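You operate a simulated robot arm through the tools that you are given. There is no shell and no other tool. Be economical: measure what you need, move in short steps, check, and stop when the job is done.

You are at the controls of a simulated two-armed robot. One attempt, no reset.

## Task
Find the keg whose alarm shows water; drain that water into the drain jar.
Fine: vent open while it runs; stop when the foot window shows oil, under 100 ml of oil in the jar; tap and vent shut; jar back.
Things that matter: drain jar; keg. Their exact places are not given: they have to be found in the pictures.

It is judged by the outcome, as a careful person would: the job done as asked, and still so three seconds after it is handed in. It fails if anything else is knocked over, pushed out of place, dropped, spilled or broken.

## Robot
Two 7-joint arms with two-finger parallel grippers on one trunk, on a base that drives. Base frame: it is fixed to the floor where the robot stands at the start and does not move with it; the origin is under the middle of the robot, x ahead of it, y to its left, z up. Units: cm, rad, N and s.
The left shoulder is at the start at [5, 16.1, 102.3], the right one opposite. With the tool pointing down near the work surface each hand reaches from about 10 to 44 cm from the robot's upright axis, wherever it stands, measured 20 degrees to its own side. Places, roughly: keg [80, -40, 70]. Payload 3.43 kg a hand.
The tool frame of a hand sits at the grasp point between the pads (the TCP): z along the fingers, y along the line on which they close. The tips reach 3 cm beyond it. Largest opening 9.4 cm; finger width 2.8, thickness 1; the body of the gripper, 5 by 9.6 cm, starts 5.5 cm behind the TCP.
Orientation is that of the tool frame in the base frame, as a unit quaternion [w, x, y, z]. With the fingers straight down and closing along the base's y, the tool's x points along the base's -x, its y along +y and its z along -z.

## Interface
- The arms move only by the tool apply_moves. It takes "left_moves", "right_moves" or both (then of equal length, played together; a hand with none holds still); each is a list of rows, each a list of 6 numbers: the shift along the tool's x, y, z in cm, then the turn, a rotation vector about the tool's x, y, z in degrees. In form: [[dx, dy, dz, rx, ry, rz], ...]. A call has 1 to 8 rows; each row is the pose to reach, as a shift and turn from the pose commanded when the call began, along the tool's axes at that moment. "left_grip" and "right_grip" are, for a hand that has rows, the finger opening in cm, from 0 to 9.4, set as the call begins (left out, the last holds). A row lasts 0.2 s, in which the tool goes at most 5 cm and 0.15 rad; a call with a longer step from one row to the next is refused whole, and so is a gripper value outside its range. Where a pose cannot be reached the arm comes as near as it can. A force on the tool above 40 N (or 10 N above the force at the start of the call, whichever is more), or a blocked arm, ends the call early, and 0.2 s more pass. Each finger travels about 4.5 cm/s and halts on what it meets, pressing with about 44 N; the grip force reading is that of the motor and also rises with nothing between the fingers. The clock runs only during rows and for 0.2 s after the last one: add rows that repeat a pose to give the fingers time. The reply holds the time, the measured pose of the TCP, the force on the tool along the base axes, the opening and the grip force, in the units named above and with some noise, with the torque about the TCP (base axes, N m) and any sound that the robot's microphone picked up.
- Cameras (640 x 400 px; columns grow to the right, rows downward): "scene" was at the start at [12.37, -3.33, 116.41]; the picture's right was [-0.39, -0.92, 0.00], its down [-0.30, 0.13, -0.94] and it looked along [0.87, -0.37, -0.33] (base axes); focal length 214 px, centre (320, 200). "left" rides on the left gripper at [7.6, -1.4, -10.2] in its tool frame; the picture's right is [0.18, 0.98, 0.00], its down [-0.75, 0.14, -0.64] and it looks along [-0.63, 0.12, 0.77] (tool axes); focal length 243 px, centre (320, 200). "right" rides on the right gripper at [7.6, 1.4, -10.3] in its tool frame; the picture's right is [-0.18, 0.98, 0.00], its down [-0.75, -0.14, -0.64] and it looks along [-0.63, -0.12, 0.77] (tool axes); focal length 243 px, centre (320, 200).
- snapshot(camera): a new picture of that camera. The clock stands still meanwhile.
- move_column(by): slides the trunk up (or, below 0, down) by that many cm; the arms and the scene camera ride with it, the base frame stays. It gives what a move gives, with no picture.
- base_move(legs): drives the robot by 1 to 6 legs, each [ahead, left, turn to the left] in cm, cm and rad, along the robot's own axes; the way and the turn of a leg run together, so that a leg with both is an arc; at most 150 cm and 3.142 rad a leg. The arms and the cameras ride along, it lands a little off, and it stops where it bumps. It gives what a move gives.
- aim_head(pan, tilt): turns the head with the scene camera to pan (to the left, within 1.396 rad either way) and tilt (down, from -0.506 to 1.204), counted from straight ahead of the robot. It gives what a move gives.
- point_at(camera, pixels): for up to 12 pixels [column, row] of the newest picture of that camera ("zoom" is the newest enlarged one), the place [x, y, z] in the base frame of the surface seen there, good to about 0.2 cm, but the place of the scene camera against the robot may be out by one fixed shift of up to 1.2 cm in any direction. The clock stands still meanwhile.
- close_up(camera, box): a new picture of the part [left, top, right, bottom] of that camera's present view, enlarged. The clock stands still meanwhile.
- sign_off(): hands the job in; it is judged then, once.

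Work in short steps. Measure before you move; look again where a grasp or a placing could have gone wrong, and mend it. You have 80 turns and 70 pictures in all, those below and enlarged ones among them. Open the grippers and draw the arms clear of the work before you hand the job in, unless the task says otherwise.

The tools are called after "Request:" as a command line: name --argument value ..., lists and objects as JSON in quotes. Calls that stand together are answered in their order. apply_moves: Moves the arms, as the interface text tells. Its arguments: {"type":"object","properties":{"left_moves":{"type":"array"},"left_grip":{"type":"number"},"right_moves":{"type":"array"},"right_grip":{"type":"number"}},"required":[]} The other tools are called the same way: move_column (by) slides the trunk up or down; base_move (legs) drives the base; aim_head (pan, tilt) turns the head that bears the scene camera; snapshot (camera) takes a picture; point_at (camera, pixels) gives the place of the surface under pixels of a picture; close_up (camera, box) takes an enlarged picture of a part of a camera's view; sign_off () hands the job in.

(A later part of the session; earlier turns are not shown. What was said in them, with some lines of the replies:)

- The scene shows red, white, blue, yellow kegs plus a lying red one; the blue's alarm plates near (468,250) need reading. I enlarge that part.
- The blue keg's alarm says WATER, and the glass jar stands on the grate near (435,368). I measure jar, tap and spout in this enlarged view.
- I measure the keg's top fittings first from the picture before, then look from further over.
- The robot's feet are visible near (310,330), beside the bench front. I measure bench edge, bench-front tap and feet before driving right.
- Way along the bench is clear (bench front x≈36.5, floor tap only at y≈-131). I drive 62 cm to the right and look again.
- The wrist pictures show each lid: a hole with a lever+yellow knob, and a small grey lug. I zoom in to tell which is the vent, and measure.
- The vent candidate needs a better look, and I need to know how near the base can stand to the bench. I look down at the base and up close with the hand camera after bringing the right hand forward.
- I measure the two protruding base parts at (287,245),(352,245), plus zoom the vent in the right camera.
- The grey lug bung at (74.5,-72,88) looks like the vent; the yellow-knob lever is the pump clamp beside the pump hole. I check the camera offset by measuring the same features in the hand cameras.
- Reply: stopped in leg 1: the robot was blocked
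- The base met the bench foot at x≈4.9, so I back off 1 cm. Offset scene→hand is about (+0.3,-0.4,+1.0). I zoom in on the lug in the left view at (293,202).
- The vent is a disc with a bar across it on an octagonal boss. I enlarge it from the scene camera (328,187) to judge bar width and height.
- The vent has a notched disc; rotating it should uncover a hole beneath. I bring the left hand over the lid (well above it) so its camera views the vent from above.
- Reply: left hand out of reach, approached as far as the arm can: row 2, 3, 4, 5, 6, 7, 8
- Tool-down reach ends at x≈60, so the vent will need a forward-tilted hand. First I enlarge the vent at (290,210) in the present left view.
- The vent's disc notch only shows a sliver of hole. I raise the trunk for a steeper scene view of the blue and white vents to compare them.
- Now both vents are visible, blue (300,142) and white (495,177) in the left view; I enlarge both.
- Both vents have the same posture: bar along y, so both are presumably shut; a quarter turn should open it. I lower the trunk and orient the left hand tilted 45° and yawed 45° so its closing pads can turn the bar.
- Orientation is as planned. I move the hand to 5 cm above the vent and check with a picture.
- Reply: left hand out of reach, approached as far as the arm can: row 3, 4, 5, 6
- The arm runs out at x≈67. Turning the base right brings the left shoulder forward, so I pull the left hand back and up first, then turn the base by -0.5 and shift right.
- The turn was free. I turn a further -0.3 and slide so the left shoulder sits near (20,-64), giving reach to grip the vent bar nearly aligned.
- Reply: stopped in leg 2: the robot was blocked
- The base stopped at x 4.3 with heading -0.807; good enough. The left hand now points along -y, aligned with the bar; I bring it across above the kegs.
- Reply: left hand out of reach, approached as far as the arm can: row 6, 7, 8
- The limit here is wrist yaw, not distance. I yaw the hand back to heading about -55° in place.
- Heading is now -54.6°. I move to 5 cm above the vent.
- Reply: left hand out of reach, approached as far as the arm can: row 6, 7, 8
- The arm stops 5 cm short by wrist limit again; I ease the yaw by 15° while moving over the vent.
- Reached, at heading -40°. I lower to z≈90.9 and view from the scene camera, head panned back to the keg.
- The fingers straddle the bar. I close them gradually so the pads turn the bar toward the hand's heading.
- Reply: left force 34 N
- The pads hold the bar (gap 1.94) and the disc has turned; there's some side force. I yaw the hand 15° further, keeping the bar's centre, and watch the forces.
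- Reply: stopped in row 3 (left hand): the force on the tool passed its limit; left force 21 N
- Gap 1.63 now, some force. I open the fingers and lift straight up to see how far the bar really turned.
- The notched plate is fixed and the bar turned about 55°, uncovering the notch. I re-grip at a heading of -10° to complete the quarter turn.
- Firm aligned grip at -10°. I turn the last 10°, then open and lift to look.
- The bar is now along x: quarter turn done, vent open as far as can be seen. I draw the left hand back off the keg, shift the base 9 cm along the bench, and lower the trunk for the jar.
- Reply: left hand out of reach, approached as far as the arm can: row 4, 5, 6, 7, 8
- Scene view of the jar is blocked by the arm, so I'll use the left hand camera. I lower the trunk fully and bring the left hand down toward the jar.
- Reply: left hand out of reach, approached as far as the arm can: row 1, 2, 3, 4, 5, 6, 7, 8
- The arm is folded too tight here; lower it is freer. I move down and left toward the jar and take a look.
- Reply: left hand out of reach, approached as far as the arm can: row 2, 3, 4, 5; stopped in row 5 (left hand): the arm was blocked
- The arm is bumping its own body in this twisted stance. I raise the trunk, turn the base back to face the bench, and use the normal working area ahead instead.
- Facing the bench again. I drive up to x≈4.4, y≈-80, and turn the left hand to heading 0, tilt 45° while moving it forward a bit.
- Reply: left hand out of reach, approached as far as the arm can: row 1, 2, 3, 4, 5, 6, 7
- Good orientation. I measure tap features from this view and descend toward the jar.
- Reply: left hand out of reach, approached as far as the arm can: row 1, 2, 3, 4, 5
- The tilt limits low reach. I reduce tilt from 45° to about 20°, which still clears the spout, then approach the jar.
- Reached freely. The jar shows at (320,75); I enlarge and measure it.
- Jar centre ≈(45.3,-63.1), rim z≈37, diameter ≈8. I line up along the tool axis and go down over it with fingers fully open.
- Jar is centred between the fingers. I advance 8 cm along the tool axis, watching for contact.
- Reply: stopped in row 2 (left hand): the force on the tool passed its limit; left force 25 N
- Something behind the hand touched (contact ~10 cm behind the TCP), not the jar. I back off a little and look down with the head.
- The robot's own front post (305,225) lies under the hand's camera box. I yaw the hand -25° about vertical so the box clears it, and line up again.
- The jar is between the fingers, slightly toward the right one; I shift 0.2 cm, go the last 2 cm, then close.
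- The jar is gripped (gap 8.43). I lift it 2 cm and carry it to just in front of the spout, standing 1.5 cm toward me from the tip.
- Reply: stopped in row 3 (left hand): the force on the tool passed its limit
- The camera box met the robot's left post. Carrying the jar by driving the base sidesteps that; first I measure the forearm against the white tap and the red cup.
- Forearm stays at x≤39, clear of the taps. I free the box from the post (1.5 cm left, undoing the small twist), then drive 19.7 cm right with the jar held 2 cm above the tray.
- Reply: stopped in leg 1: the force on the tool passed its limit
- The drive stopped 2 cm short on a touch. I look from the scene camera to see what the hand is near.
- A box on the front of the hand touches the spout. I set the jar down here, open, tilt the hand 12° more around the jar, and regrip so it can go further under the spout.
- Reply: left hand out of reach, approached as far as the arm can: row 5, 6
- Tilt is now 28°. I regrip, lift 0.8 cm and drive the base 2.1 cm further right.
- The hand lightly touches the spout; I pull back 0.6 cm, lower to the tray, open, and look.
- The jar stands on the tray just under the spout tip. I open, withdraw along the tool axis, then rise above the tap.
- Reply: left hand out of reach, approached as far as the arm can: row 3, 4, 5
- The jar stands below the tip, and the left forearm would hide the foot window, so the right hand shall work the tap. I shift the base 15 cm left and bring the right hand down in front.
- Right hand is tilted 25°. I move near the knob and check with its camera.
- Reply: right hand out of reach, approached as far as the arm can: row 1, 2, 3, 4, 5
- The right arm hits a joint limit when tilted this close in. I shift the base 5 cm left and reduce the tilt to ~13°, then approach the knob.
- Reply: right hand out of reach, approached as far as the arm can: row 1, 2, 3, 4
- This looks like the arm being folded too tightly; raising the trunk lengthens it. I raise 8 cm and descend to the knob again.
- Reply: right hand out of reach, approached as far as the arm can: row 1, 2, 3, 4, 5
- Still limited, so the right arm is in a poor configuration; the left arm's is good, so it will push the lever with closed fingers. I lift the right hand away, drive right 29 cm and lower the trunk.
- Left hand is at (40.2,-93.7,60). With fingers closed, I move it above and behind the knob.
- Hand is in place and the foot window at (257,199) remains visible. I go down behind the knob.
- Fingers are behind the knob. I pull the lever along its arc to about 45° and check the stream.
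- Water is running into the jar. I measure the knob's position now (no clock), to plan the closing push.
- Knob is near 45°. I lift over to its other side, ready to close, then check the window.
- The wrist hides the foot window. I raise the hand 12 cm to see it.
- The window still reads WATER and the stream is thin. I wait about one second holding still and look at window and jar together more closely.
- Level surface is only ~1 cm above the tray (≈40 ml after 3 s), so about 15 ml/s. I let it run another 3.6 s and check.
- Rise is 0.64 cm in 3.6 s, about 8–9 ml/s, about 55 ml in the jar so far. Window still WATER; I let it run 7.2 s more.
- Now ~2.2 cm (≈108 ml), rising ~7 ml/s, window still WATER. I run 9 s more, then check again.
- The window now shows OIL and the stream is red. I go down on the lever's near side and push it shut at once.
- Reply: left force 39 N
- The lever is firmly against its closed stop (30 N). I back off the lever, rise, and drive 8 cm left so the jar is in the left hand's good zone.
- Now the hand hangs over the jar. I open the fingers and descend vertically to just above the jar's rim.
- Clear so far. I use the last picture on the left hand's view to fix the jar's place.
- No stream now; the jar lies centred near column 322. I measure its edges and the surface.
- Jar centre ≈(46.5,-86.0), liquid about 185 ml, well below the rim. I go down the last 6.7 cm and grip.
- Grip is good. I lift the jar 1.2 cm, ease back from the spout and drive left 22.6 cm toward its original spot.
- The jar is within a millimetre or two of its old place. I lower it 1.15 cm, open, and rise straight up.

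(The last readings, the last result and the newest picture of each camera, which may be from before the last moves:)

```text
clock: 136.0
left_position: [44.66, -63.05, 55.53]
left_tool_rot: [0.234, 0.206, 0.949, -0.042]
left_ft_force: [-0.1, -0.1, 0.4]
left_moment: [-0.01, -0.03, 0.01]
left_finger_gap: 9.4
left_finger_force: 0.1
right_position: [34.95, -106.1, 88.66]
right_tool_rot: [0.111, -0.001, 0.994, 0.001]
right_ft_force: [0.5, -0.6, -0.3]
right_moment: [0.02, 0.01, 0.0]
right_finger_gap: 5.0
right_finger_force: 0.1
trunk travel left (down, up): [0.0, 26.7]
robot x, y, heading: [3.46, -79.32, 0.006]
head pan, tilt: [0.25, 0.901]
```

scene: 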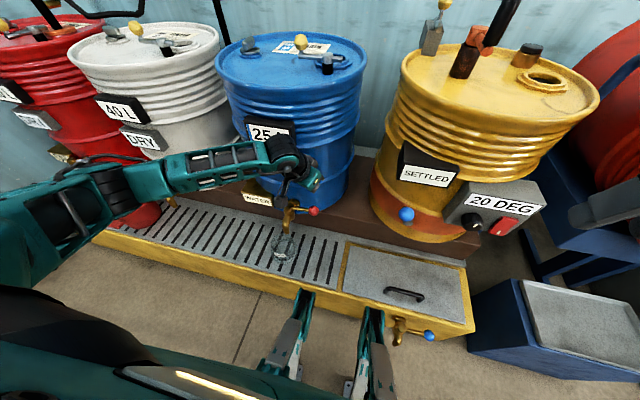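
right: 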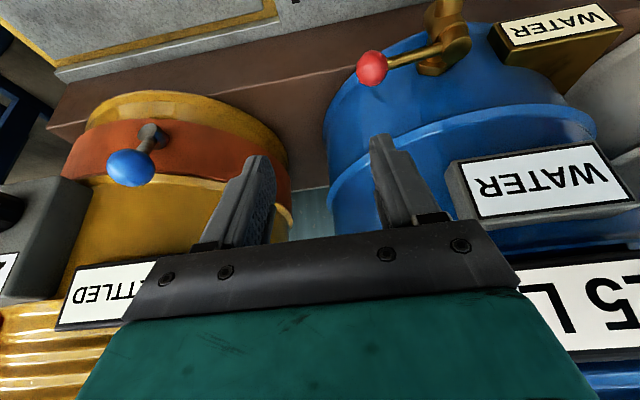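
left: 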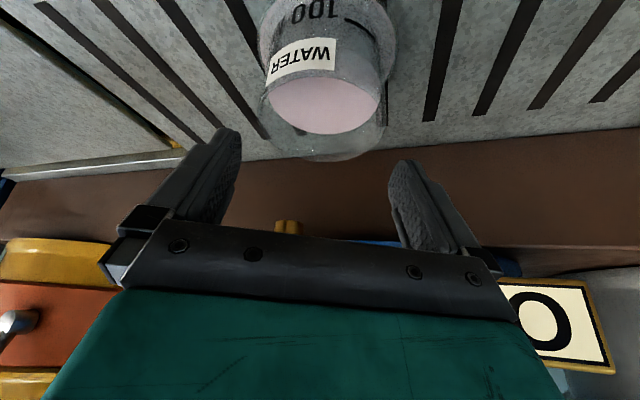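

The jar stands back in place with its hand clear. Now the vent: I raise the trunk 13 cm, back off, turn the base to -0.8 and come in again, as when opening it.

Request:
move_column --by 13

Request:
base_move --legs '[[-12, 8.8, 0], [0, 0, -0.81], [8.3, 8.7, 0]]'

Request:
apply_moves --left_moves '[[-1.9, 0, -3.9, 0, 0, 0], [-3.9, 0, -7.8, 0, 0, 0], [-5.8, 0, -11.7, 0, 0, 0], [-7.8, 0, -15.6, 0, 0, 0], [-9.7, 0, -19.5, 0, 0, 0], [-11.7, 0, -23.4, 0, 0, 0], [-13.6, 0, -27.3, 0, 0, 0], [-14.7, 0, -29.5, 0, 0, 0]]' --left_grip 0

```text
clock: 137.6
left_position: [44.68, -62.92, 68.36]
left_tool_rot: [0.235, 0.207, 0.949, -0.043]
left_ft_force: [-0.1, 0.1, 0.0]
left_moment: [0.0, 0.03, 0.01]
left_finger_gap: 9.42
left_finger_force: 0.0
right_position: [34.97, -106.07, 101.73]
right_tool_rot: [0.111, -0.002, 0.994, 0.001]
right_ft_force: [0.2, 0.2, -1.1]
right_moment: [0.01, -0.01, 0.0]
right_finger_gap: 5.02
right_finger_force: 0.0
trunk travel left (down, up): [-13.0, 13.7]
robot x, y, heading: [3.25, -79.27, 0.009]
head pan, tilt: [0.25, 0.901]
```

```text
clock: 141.9
left_position: [43.78, -89.26, 68.32]
left_tool_rot: [0.199, 0.563, 0.791, -0.132]
left_ft_force: [-0.4, -0.3, -0.7]
left_moment: [0.01, -0.01, -0.01]
left_finger_gap: 9.38
left_finger_force: 0.1
right_position: [5.86, -112.05, 101.76]
right_tool_rot: [0.103, 0.39, 0.914, -0.043]
right_ft_force: [0.0, 0.4, 0.3]
right_moment: [-0.03, 0.01, -0.03]
right_finger_gap: 5.0
right_finger_force: 0.1
trunk travel left (down, up): [-13.0, 13.7]
robot x, y, heading: [2.96, -70.55, -0.806]
head pan, tilt: [0.25, 0.901]
```

```text
clock: 143.7
left_position: [43.01, -88.72, 101.39]
left_tool_rot: [0.2, 0.563, 0.791, -0.132]
left_ft_force: [1.1, 0.4, -0.1]
left_moment: [0.02, -0.02, 0.02]
left_finger_gap: 0.0
left_finger_force: 33.4
right_position: [5.82, -111.99, 101.59]
right_tool_rot: [0.103, 0.389, 0.914, -0.043]
right_ft_force: [0.2, -0.5, 0.7]
right_moment: [0.0, -0.05, 0.0]
right_finger_gap: 4.96
right_finger_force: 0.1
trunk travel left (down, up): [-13.0, 13.7]
robot x, y, heading: [3.37, -70.43, -0.802]
head pan, tilt: [0.25, 0.901]
```

All as planned. I set the hand to heading -40°, tilt 45°, and move to the start point above the vent.

Request:
apply_moves --left_moves '[[0, 0, 0, -3.6, -3.3, -4.9], [0, 0, 0, -7.2, -6.6, -9.8], [0, 0, 0, -10.9, -10, -14.8], [0, 0, 0, -14.5, -13.3, -19.7], [0, 0, 0, -18.1, -16.6, -24.6], [0, 0, 0, -18.1, -16.6, -24.6]]' --left_grip 0

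Request:
apply_moves --left_moves '[[-0.69, 4.09, 1.57, 0, 0, 0], [-1.37, 8.17, 3.14, 0, 0, 0], [-2.06, 12.26, 4.71, 0, 0, 0], [-2.74, 16.3, 6.29, 0, 0, 0], [-3.43, 20.4, 7.86, 0, 0, 0], [-4.11, 24.5, 9.43, 0, 0, 0], [-4.8, 28.6, 11.0, 0, 0, 0], [-4.8, 28.6, 11.0, 0, 0, 0]]'

```text
clock: 145.1
left_position: [43.01, -88.85, 101.3]
left_tool_rot: [0.364, 0.319, 0.866, -0.126]
left_ft_force: [1.1, 1.2, -0.2]
left_moment: [-0.01, 0.03, 0.03]
left_finger_gap: 0.0
left_finger_force: 32.8
right_position: [5.78, -111.89, 101.71]
right_tool_rot: [0.103, 0.39, 0.914, -0.044]
right_ft_force: [0.8, 0.1, 0.2]
right_moment: [0.0, 0.03, -0.01]
right_finger_gap: 4.99
right_finger_force: 0.1
trunk travel left (down, up): [-13.0, 13.7]
robot x, y, heading: [3.23, -70.61, -0.802]
head pan, tilt: [0.25, 0.901]
```

```text
clock: 146.9
left_position: [69.82, -74.18, 97.39]
left_tool_rot: [0.363, 0.32, 0.866, -0.125]
left_ft_force: [-0.2, -0.6, -0.6]
left_moment: [-0.05, 0.0, 0.01]
left_finger_gap: 0.01
left_finger_force: 33.5
right_position: [5.81, -111.99, 101.62]
right_tool_rot: [0.102, 0.39, 0.914, -0.043]
right_ft_force: [0.0, -0.3, 0.6]
right_moment: [0.04, 0.02, 0.01]
right_finger_gap: 4.99
right_finger_force: 0.0
trunk travel left (down, up): [-13.0, 13.7]
robot x, y, heading: [3.36, -71.03, -0.801]
head pan, tilt: [0.25, 0.901]
5 turns are left
```

The hand is at the start point. I lower beside the bar's near end and sweep sideways to turn it back, watching for the stop.

Request:
apply_moves --left_moves '[[2.3, 0, 2.3, 0, 0, 0], [4.6, 0, 4.6, 0, 0, 0], [4.6, 1.3, 4.6, 0, 0, 0], [4.6, 2.5, 4.6, 0, 0, 0], [4.6, 3.6, 4.6, 0, 0, 0], [4.6, 4.5, 4.6, 0, 0, 0], [4.6, 5.2, 4.6, 0, 0, 0], [4.6, 5.4, 4.6, 0, 0, 0]]'

```text
clock: 148.0
left_position: [70.96, -72.72, 90.73]
left_tool_rot: [0.356, 0.325, 0.865, -0.137]
left_ft_force: [-7.7, -3.2, 1.9]
left_moment: [-0.04, 0.02, -0.08]
left_finger_gap: 0.0
left_finger_force: 33.0
right_position: [5.7, -111.97, 101.78]
right_tool_rot: [0.102, 0.391, 0.914, -0.042]
right_ft_force: [0.4, -0.3, 0.4]
right_moment: [0.01, 0.03, 0.02]
right_finger_gap: 5.02
right_finger_force: 0.0
trunk travel left (down, up): [-13.0, 13.7]
robot x, y, heading: [3.24, -71.02, -0.805]
head pan, tilt: [0.25, 0.901]
stopped in row 5 (left hand): the force on the tool passed its limit (the readings are from after the stop); the commanded pose is now the measured one
4 turns are left
```

The push stopped on force at roughly 27° of turn; slower motion should need less force. I push on in small slow steps along the same direction.

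Request:
apply_moves --left_moves '[[0, 0.12, 0, 0, 0, 0], [0, 0.24, 0, 0, 0, 0], [0, 0.36, 0, 0, 0, 0], [0, 0.48, 0, 0, 0, 0], [0, 0.6, 0, 0, 0, 0], [0, 0.72, 0, 0, 0, 0], [0, 0.84, 0, 0, 0, 0], [0, 0.96, 0, 0, 0, 0]]'

Request:
apply_moves --left_moves '[[0, 0.12, 0, 0, 0, 0], [0, 0.24, 0, 0, 0, 0], [0, 0.36, 0, 0, 0, 0], [0, 0.48, 0, 0, 0, 0], [0, 0.6, 0, 0, 0, 0], [0, 0.72, 0, 0, 0, 0], [0, 0.84, 0, 0, 0, 0], [0, 0.96, 0, 0, 0, 0]]'

Request:
apply_moves --left_moves '[[0, 0.12, 0, 0, 0, 0], [0, 0.24, 0, 0, 0, 0], [0, 0.36, 0, 0, 0, 0], [0, 0.48, 0, 0, 0, 0], [0, 0.6, 0, 0, 0, 0], [0, 0.72, 0, 0, 0, 0], [0, 0.84, 0, 0, 0, 0], [0, 0.96, 0, 0, 0, 0]]'

```text
clock: 149.8
left_position: [71.73, -71.84, 90.68]
left_tool_rot: [0.356, 0.324, 0.866, -0.133]
left_ft_force: [-4.5, 0.0, 0.4]
left_moment: [-0.03, 0.04, -0.08]
left_finger_gap: 0.0
left_finger_force: 32.8
right_position: [5.64, -112.0, 101.64]
right_tool_rot: [0.103, 0.391, 0.914, -0.044]
right_ft_force: [-0.7, 0.5, 0.1]
right_moment: [0.06, -0.01, 0.02]
right_finger_gap: 5.03
right_finger_force: 0.0
trunk travel left (down, up): [-13.0, 13.7]
robot x, y, heading: [3.13, -70.82, -0.806]
head pan, tilt: [0.25, 0.901]
```

```text
clock: 151.6
left_position: [72.09, -71.03, 90.65]
left_tool_rot: [0.354, 0.325, 0.867, -0.134]
left_ft_force: [-28.5, 12.7, -1.3]
left_moment: [0.17, 0.39, 0.02]
left_finger_gap: 0.0
left_finger_force: 33.4
right_position: [5.43, -111.77, 101.78]
right_tool_rot: [0.104, 0.391, 0.914, -0.044]
right_ft_force: [-0.2, -0.3, -0.4]
right_moment: [0.0, 0.01, 0.01]
right_finger_gap: 5.0
right_finger_force: 0.0
trunk travel left (down, up): [-13.0, 13.7]
robot x, y, heading: [3.16, -70.64, -0.803]
head pan, tilt: [0.25, 0.901]
```

```text
clock: 153.1
left_position: [72.16, -70.96, 90.68]
left_tool_rot: [0.353, 0.328, 0.865, -0.141]
left_ft_force: [-14.4, 4.4, 7.6]
left_moment: [-0.05, -0.06, -0.09]
left_finger_gap: 0.01
left_finger_force: 33.0
right_position: [5.56, -111.99, 101.73]
right_tool_rot: [0.104, 0.39, 0.914, -0.042]
right_ft_force: [0.5, 0.7, 0.3]
right_moment: [0.0, 0.02, 0.03]
right_finger_gap: 5.0
right_finger_force: 0.0
trunk travel left (down, up): [-13.0, 13.7]
robot x, y, heading: [2.95, -70.64, -0.811]
head pan, tilt: [0.25, 0.901]
stopped in row 7 (left hand): the force on the tool passed its limit (the readings are from after the stop); the commanded pose is now the measured one
3 turns are left
```

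Resistance now comes from -x, so the bar seems nearly across. I reposition further out on the bar's end, push slowly in +x to the stop, draw off, and use the last picture to check.

Request:
apply_moves --left_moves '[[0.92, -0.31, -0.92, 0, 0, 0], [1.29, 0.3, -1.29, 0, 0, 0], [1.18, 0.43, -1.18, 0, 0, 0], [1.1, 0.53, -1.1, 0, 0, 0], [1.02, 0.62, -1.02, 0, 0, 0], [0.93, 0.72, -0.93, 0, 0, 0], [0.85, 0.82, -0.85, 0, 0, 0], [0.77, 0.91, -0.77, 0, 0, 0]]'

Request:
apply_moves --left_moves '[[-0.05, 0.06, 0.05, 0, 0, 0], [-0.1, 0.12, 0.1, 0, 0, 0], [-0.15, 0.18, 0.15, 0, 0, 0], [-0.2, 0.24, 0.2, 0, 0, 0], [-0.25, 0.3, 0.25, 0, 0, 0], [-0.25, 0.3, 0.25, 0, 0, 0]]'

Request:
apply_moves --left_moves '[[0, 0, -1.5, 0, 0, 0], [0, 0, -4.5, 0, 0, 0], [-2.5, 0, -8, 0, 0, 0], [-5, 0, -12, 0, 0, 0]]'

Request:
aim_head --pan 0.85 --tilt 0.5

Request:
close_up --camera "scene" --box '[256, 165, 384, 245]'

```text
clock: 154.9
left_position: [71.94, -69.56, 90.43]
left_tool_rot: [0.352, 0.328, 0.865, -0.139]
left_ft_force: [-3.3, 0.5, 0.1]
left_moment: [0.0, -0.01, 0.01]
left_finger_gap: 0.01
left_finger_force: 33.2
right_position: [5.59, -112.07, 101.75]
right_tool_rot: [0.103, 0.39, 0.914, -0.043]
right_ft_force: [1.7, -0.1, 0.4]
right_moment: [0.04, 0.02, 0.0]
right_finger_gap: 5.0
right_finger_force: 0.1
trunk travel left (down, up): [-13.0, 13.7]
robot x, y, heading: [2.83, -70.46, -0.803]
head pan, tilt: [0.25, 0.901]
```

```text
clock: 156.3
left_position: [72.1, -69.55, 90.45]
left_tool_rot: [0.35, 0.329, 0.865, -0.141]
left_ft_force: [-33.8, 8.4, 1.4]
left_moment: [0.09, 0.37, -0.19]
left_finger_gap: 0.0
left_finger_force: 33.0
right_position: [5.43, -111.87, 101.65]
right_tool_rot: [0.104, 0.39, 0.914, -0.043]
right_ft_force: [0.2, 0.4, 0.8]
right_moment: [0.01, 0.02, 0.01]
right_finger_gap: 4.99
right_finger_force: 0.0
trunk travel left (down, up): [-13.0, 13.7]
robot x, y, heading: [3.32, -70.53, -0.805]
head pan, tilt: [0.25, 0.901]
```

```text
clock: 157.3
left_position: [69.02, -66.14, 102.56]
left_tool_rot: [0.354, 0.328, 0.865, -0.139]
left_ft_force: [0.2, 0.0, 0.4]
left_moment: [0.01, -0.01, 0.02]
left_finger_gap: 0.03
left_finger_force: 32.4
right_position: [5.61, -112.11, 101.64]
right_tool_rot: [0.103, 0.391, 0.914, -0.043]
right_ft_force: [0.5, -1.1, -0.3]
right_moment: [-0.01, 0.01, 0.04]
right_finger_gap: 5.01
right_finger_force: 0.1
trunk travel left (down, up): [-13.0, 13.7]
robot x, y, heading: [3.09, -70.77, -0.807]
head pan, tilt: [0.25, 0.901]
```

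```text
clock: 158.3
left_position: [69.0, -66.24, 102.43]
left_tool_rot: [0.353, 0.327, 0.865, -0.139]
left_ft_force: [-0.3, 0.8, -1.0]
left_moment: [-0.01, 0.0, 0.0]
left_finger_gap: 0.0
left_finger_force: 33.4
right_position: [5.62, -112.07, 101.63]
right_tool_rot: [0.103, 0.39, 0.914, -0.043]
right_ft_force: [-0.4, 0.2, -0.3]
right_moment: [0.0, -0.02, 0.0]
right_finger_gap: 5.0
right_finger_force: 0.0
trunk travel left (down, up): [-13.0, 13.7]
robot x, y, heading: [3.02, -70.97, -0.809]
head pan, tilt: [0.85, 0.499]
```

```text
5.00 times, centred on (320, 205) of scene
2 turns are left
```

zoom: 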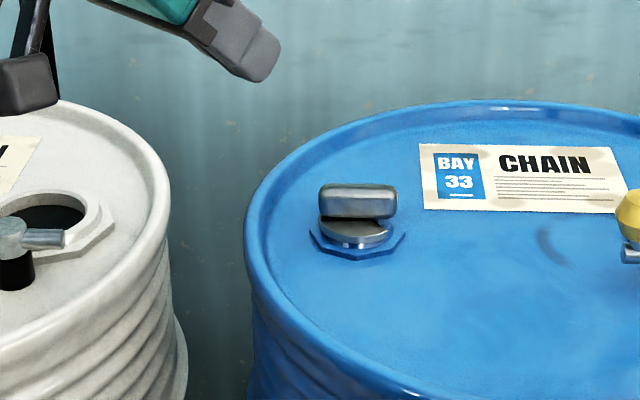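

The bar lies across again just as at the start: vent shut. I open both grippers and draw the left arm back clear of the kegs.

Request:
apply_moves --left_moves '[[0.5, -3.5, -2.8, 0, 0, 0], [1, -7, -5.5, 0, 0, 0], [1.4, -10.5, -8.3, 0, 0, 0], [1.9, -14, -11, 0, 0, 0], [2.4, -17.5, -13.8, 0, 0, 0], [2.4, -17.5, -13.8, 0, 0, 0]]' --right_moves '[[0, 0, 0, 0, 0, 0], [0, 0, 0, 0, 0, 0], [0, 0, 0, 0, 0, 0], [0, 0, 0, 0, 0, 0], [0, 0, 0, 0, 0, 0], [0, 0, 0, 0, 0, 0]]' --left_grip 9.4 --right_grip 9.4

```text
clock: 159.7
left_position: [49.28, -71.56, 111.21]
left_tool_rot: [0.352, 0.327, 0.866, -0.138]
left_ft_force: [0.6, 0.3, -0.3]
left_moment: [0.0, 0.04, -0.01]
left_finger_gap: 9.36
left_finger_force: 0.2
left hand out of reach, approached as far as the arm can: row 5, 6
right_position: [5.74, -111.98, 101.78]
right_tool_rot: [0.102, 0.39, 0.914, -0.043]
right_ft_force: [0.0, 0.3, -0.7]
right_moment: [0.01, 0.01, -0.01]
right_finger_gap: 9.4
right_finger_force: 0.1
trunk travel left (down, up): [-13.0, 13.7]
robot x, y, heading: [3.05, -70.69, -0.802]
head pan, tilt: [0.85, 0.499]
1 turns are left
```

The tap is against its closed stop, the vent is shut, the jar is back in place and both hands are clear and open, so I hand the job in.

Request:
sign_off

```text
The job is handed in.
```

I drained the water from the blue keg, the one whose alarm read WATER, into the jar. I closed the tap once the foot window showed OIL. The jar then held roughly 185 ml in all.

- **Oil in the jar:** I didn't measure it. My last look showing WATER was about 9 seconds before the one showing OIL. At roughly 7 ml a second, plus the time to close the tap, I estimate under 80 ml of oil, inside the 100 ml limit.
- **Tap:** the lever was pushed firmly against its closed stop. A later picture of the jar showed no stream.
- **Vent:** it was open while the tap ran. The last picture shows its bar lying across, as it was at the start.
- **Jar:** it is back on its original spot to within a few millimetres by the arm's position reading. I had no picture left to check that.
- **Bumps along the way:** while carrying the empty jar, the hand hit one of the robot's own posts, and it also touched the spout. The base bumped the bench. I saw nothing moved or spilled in the pictures I took afterwards.
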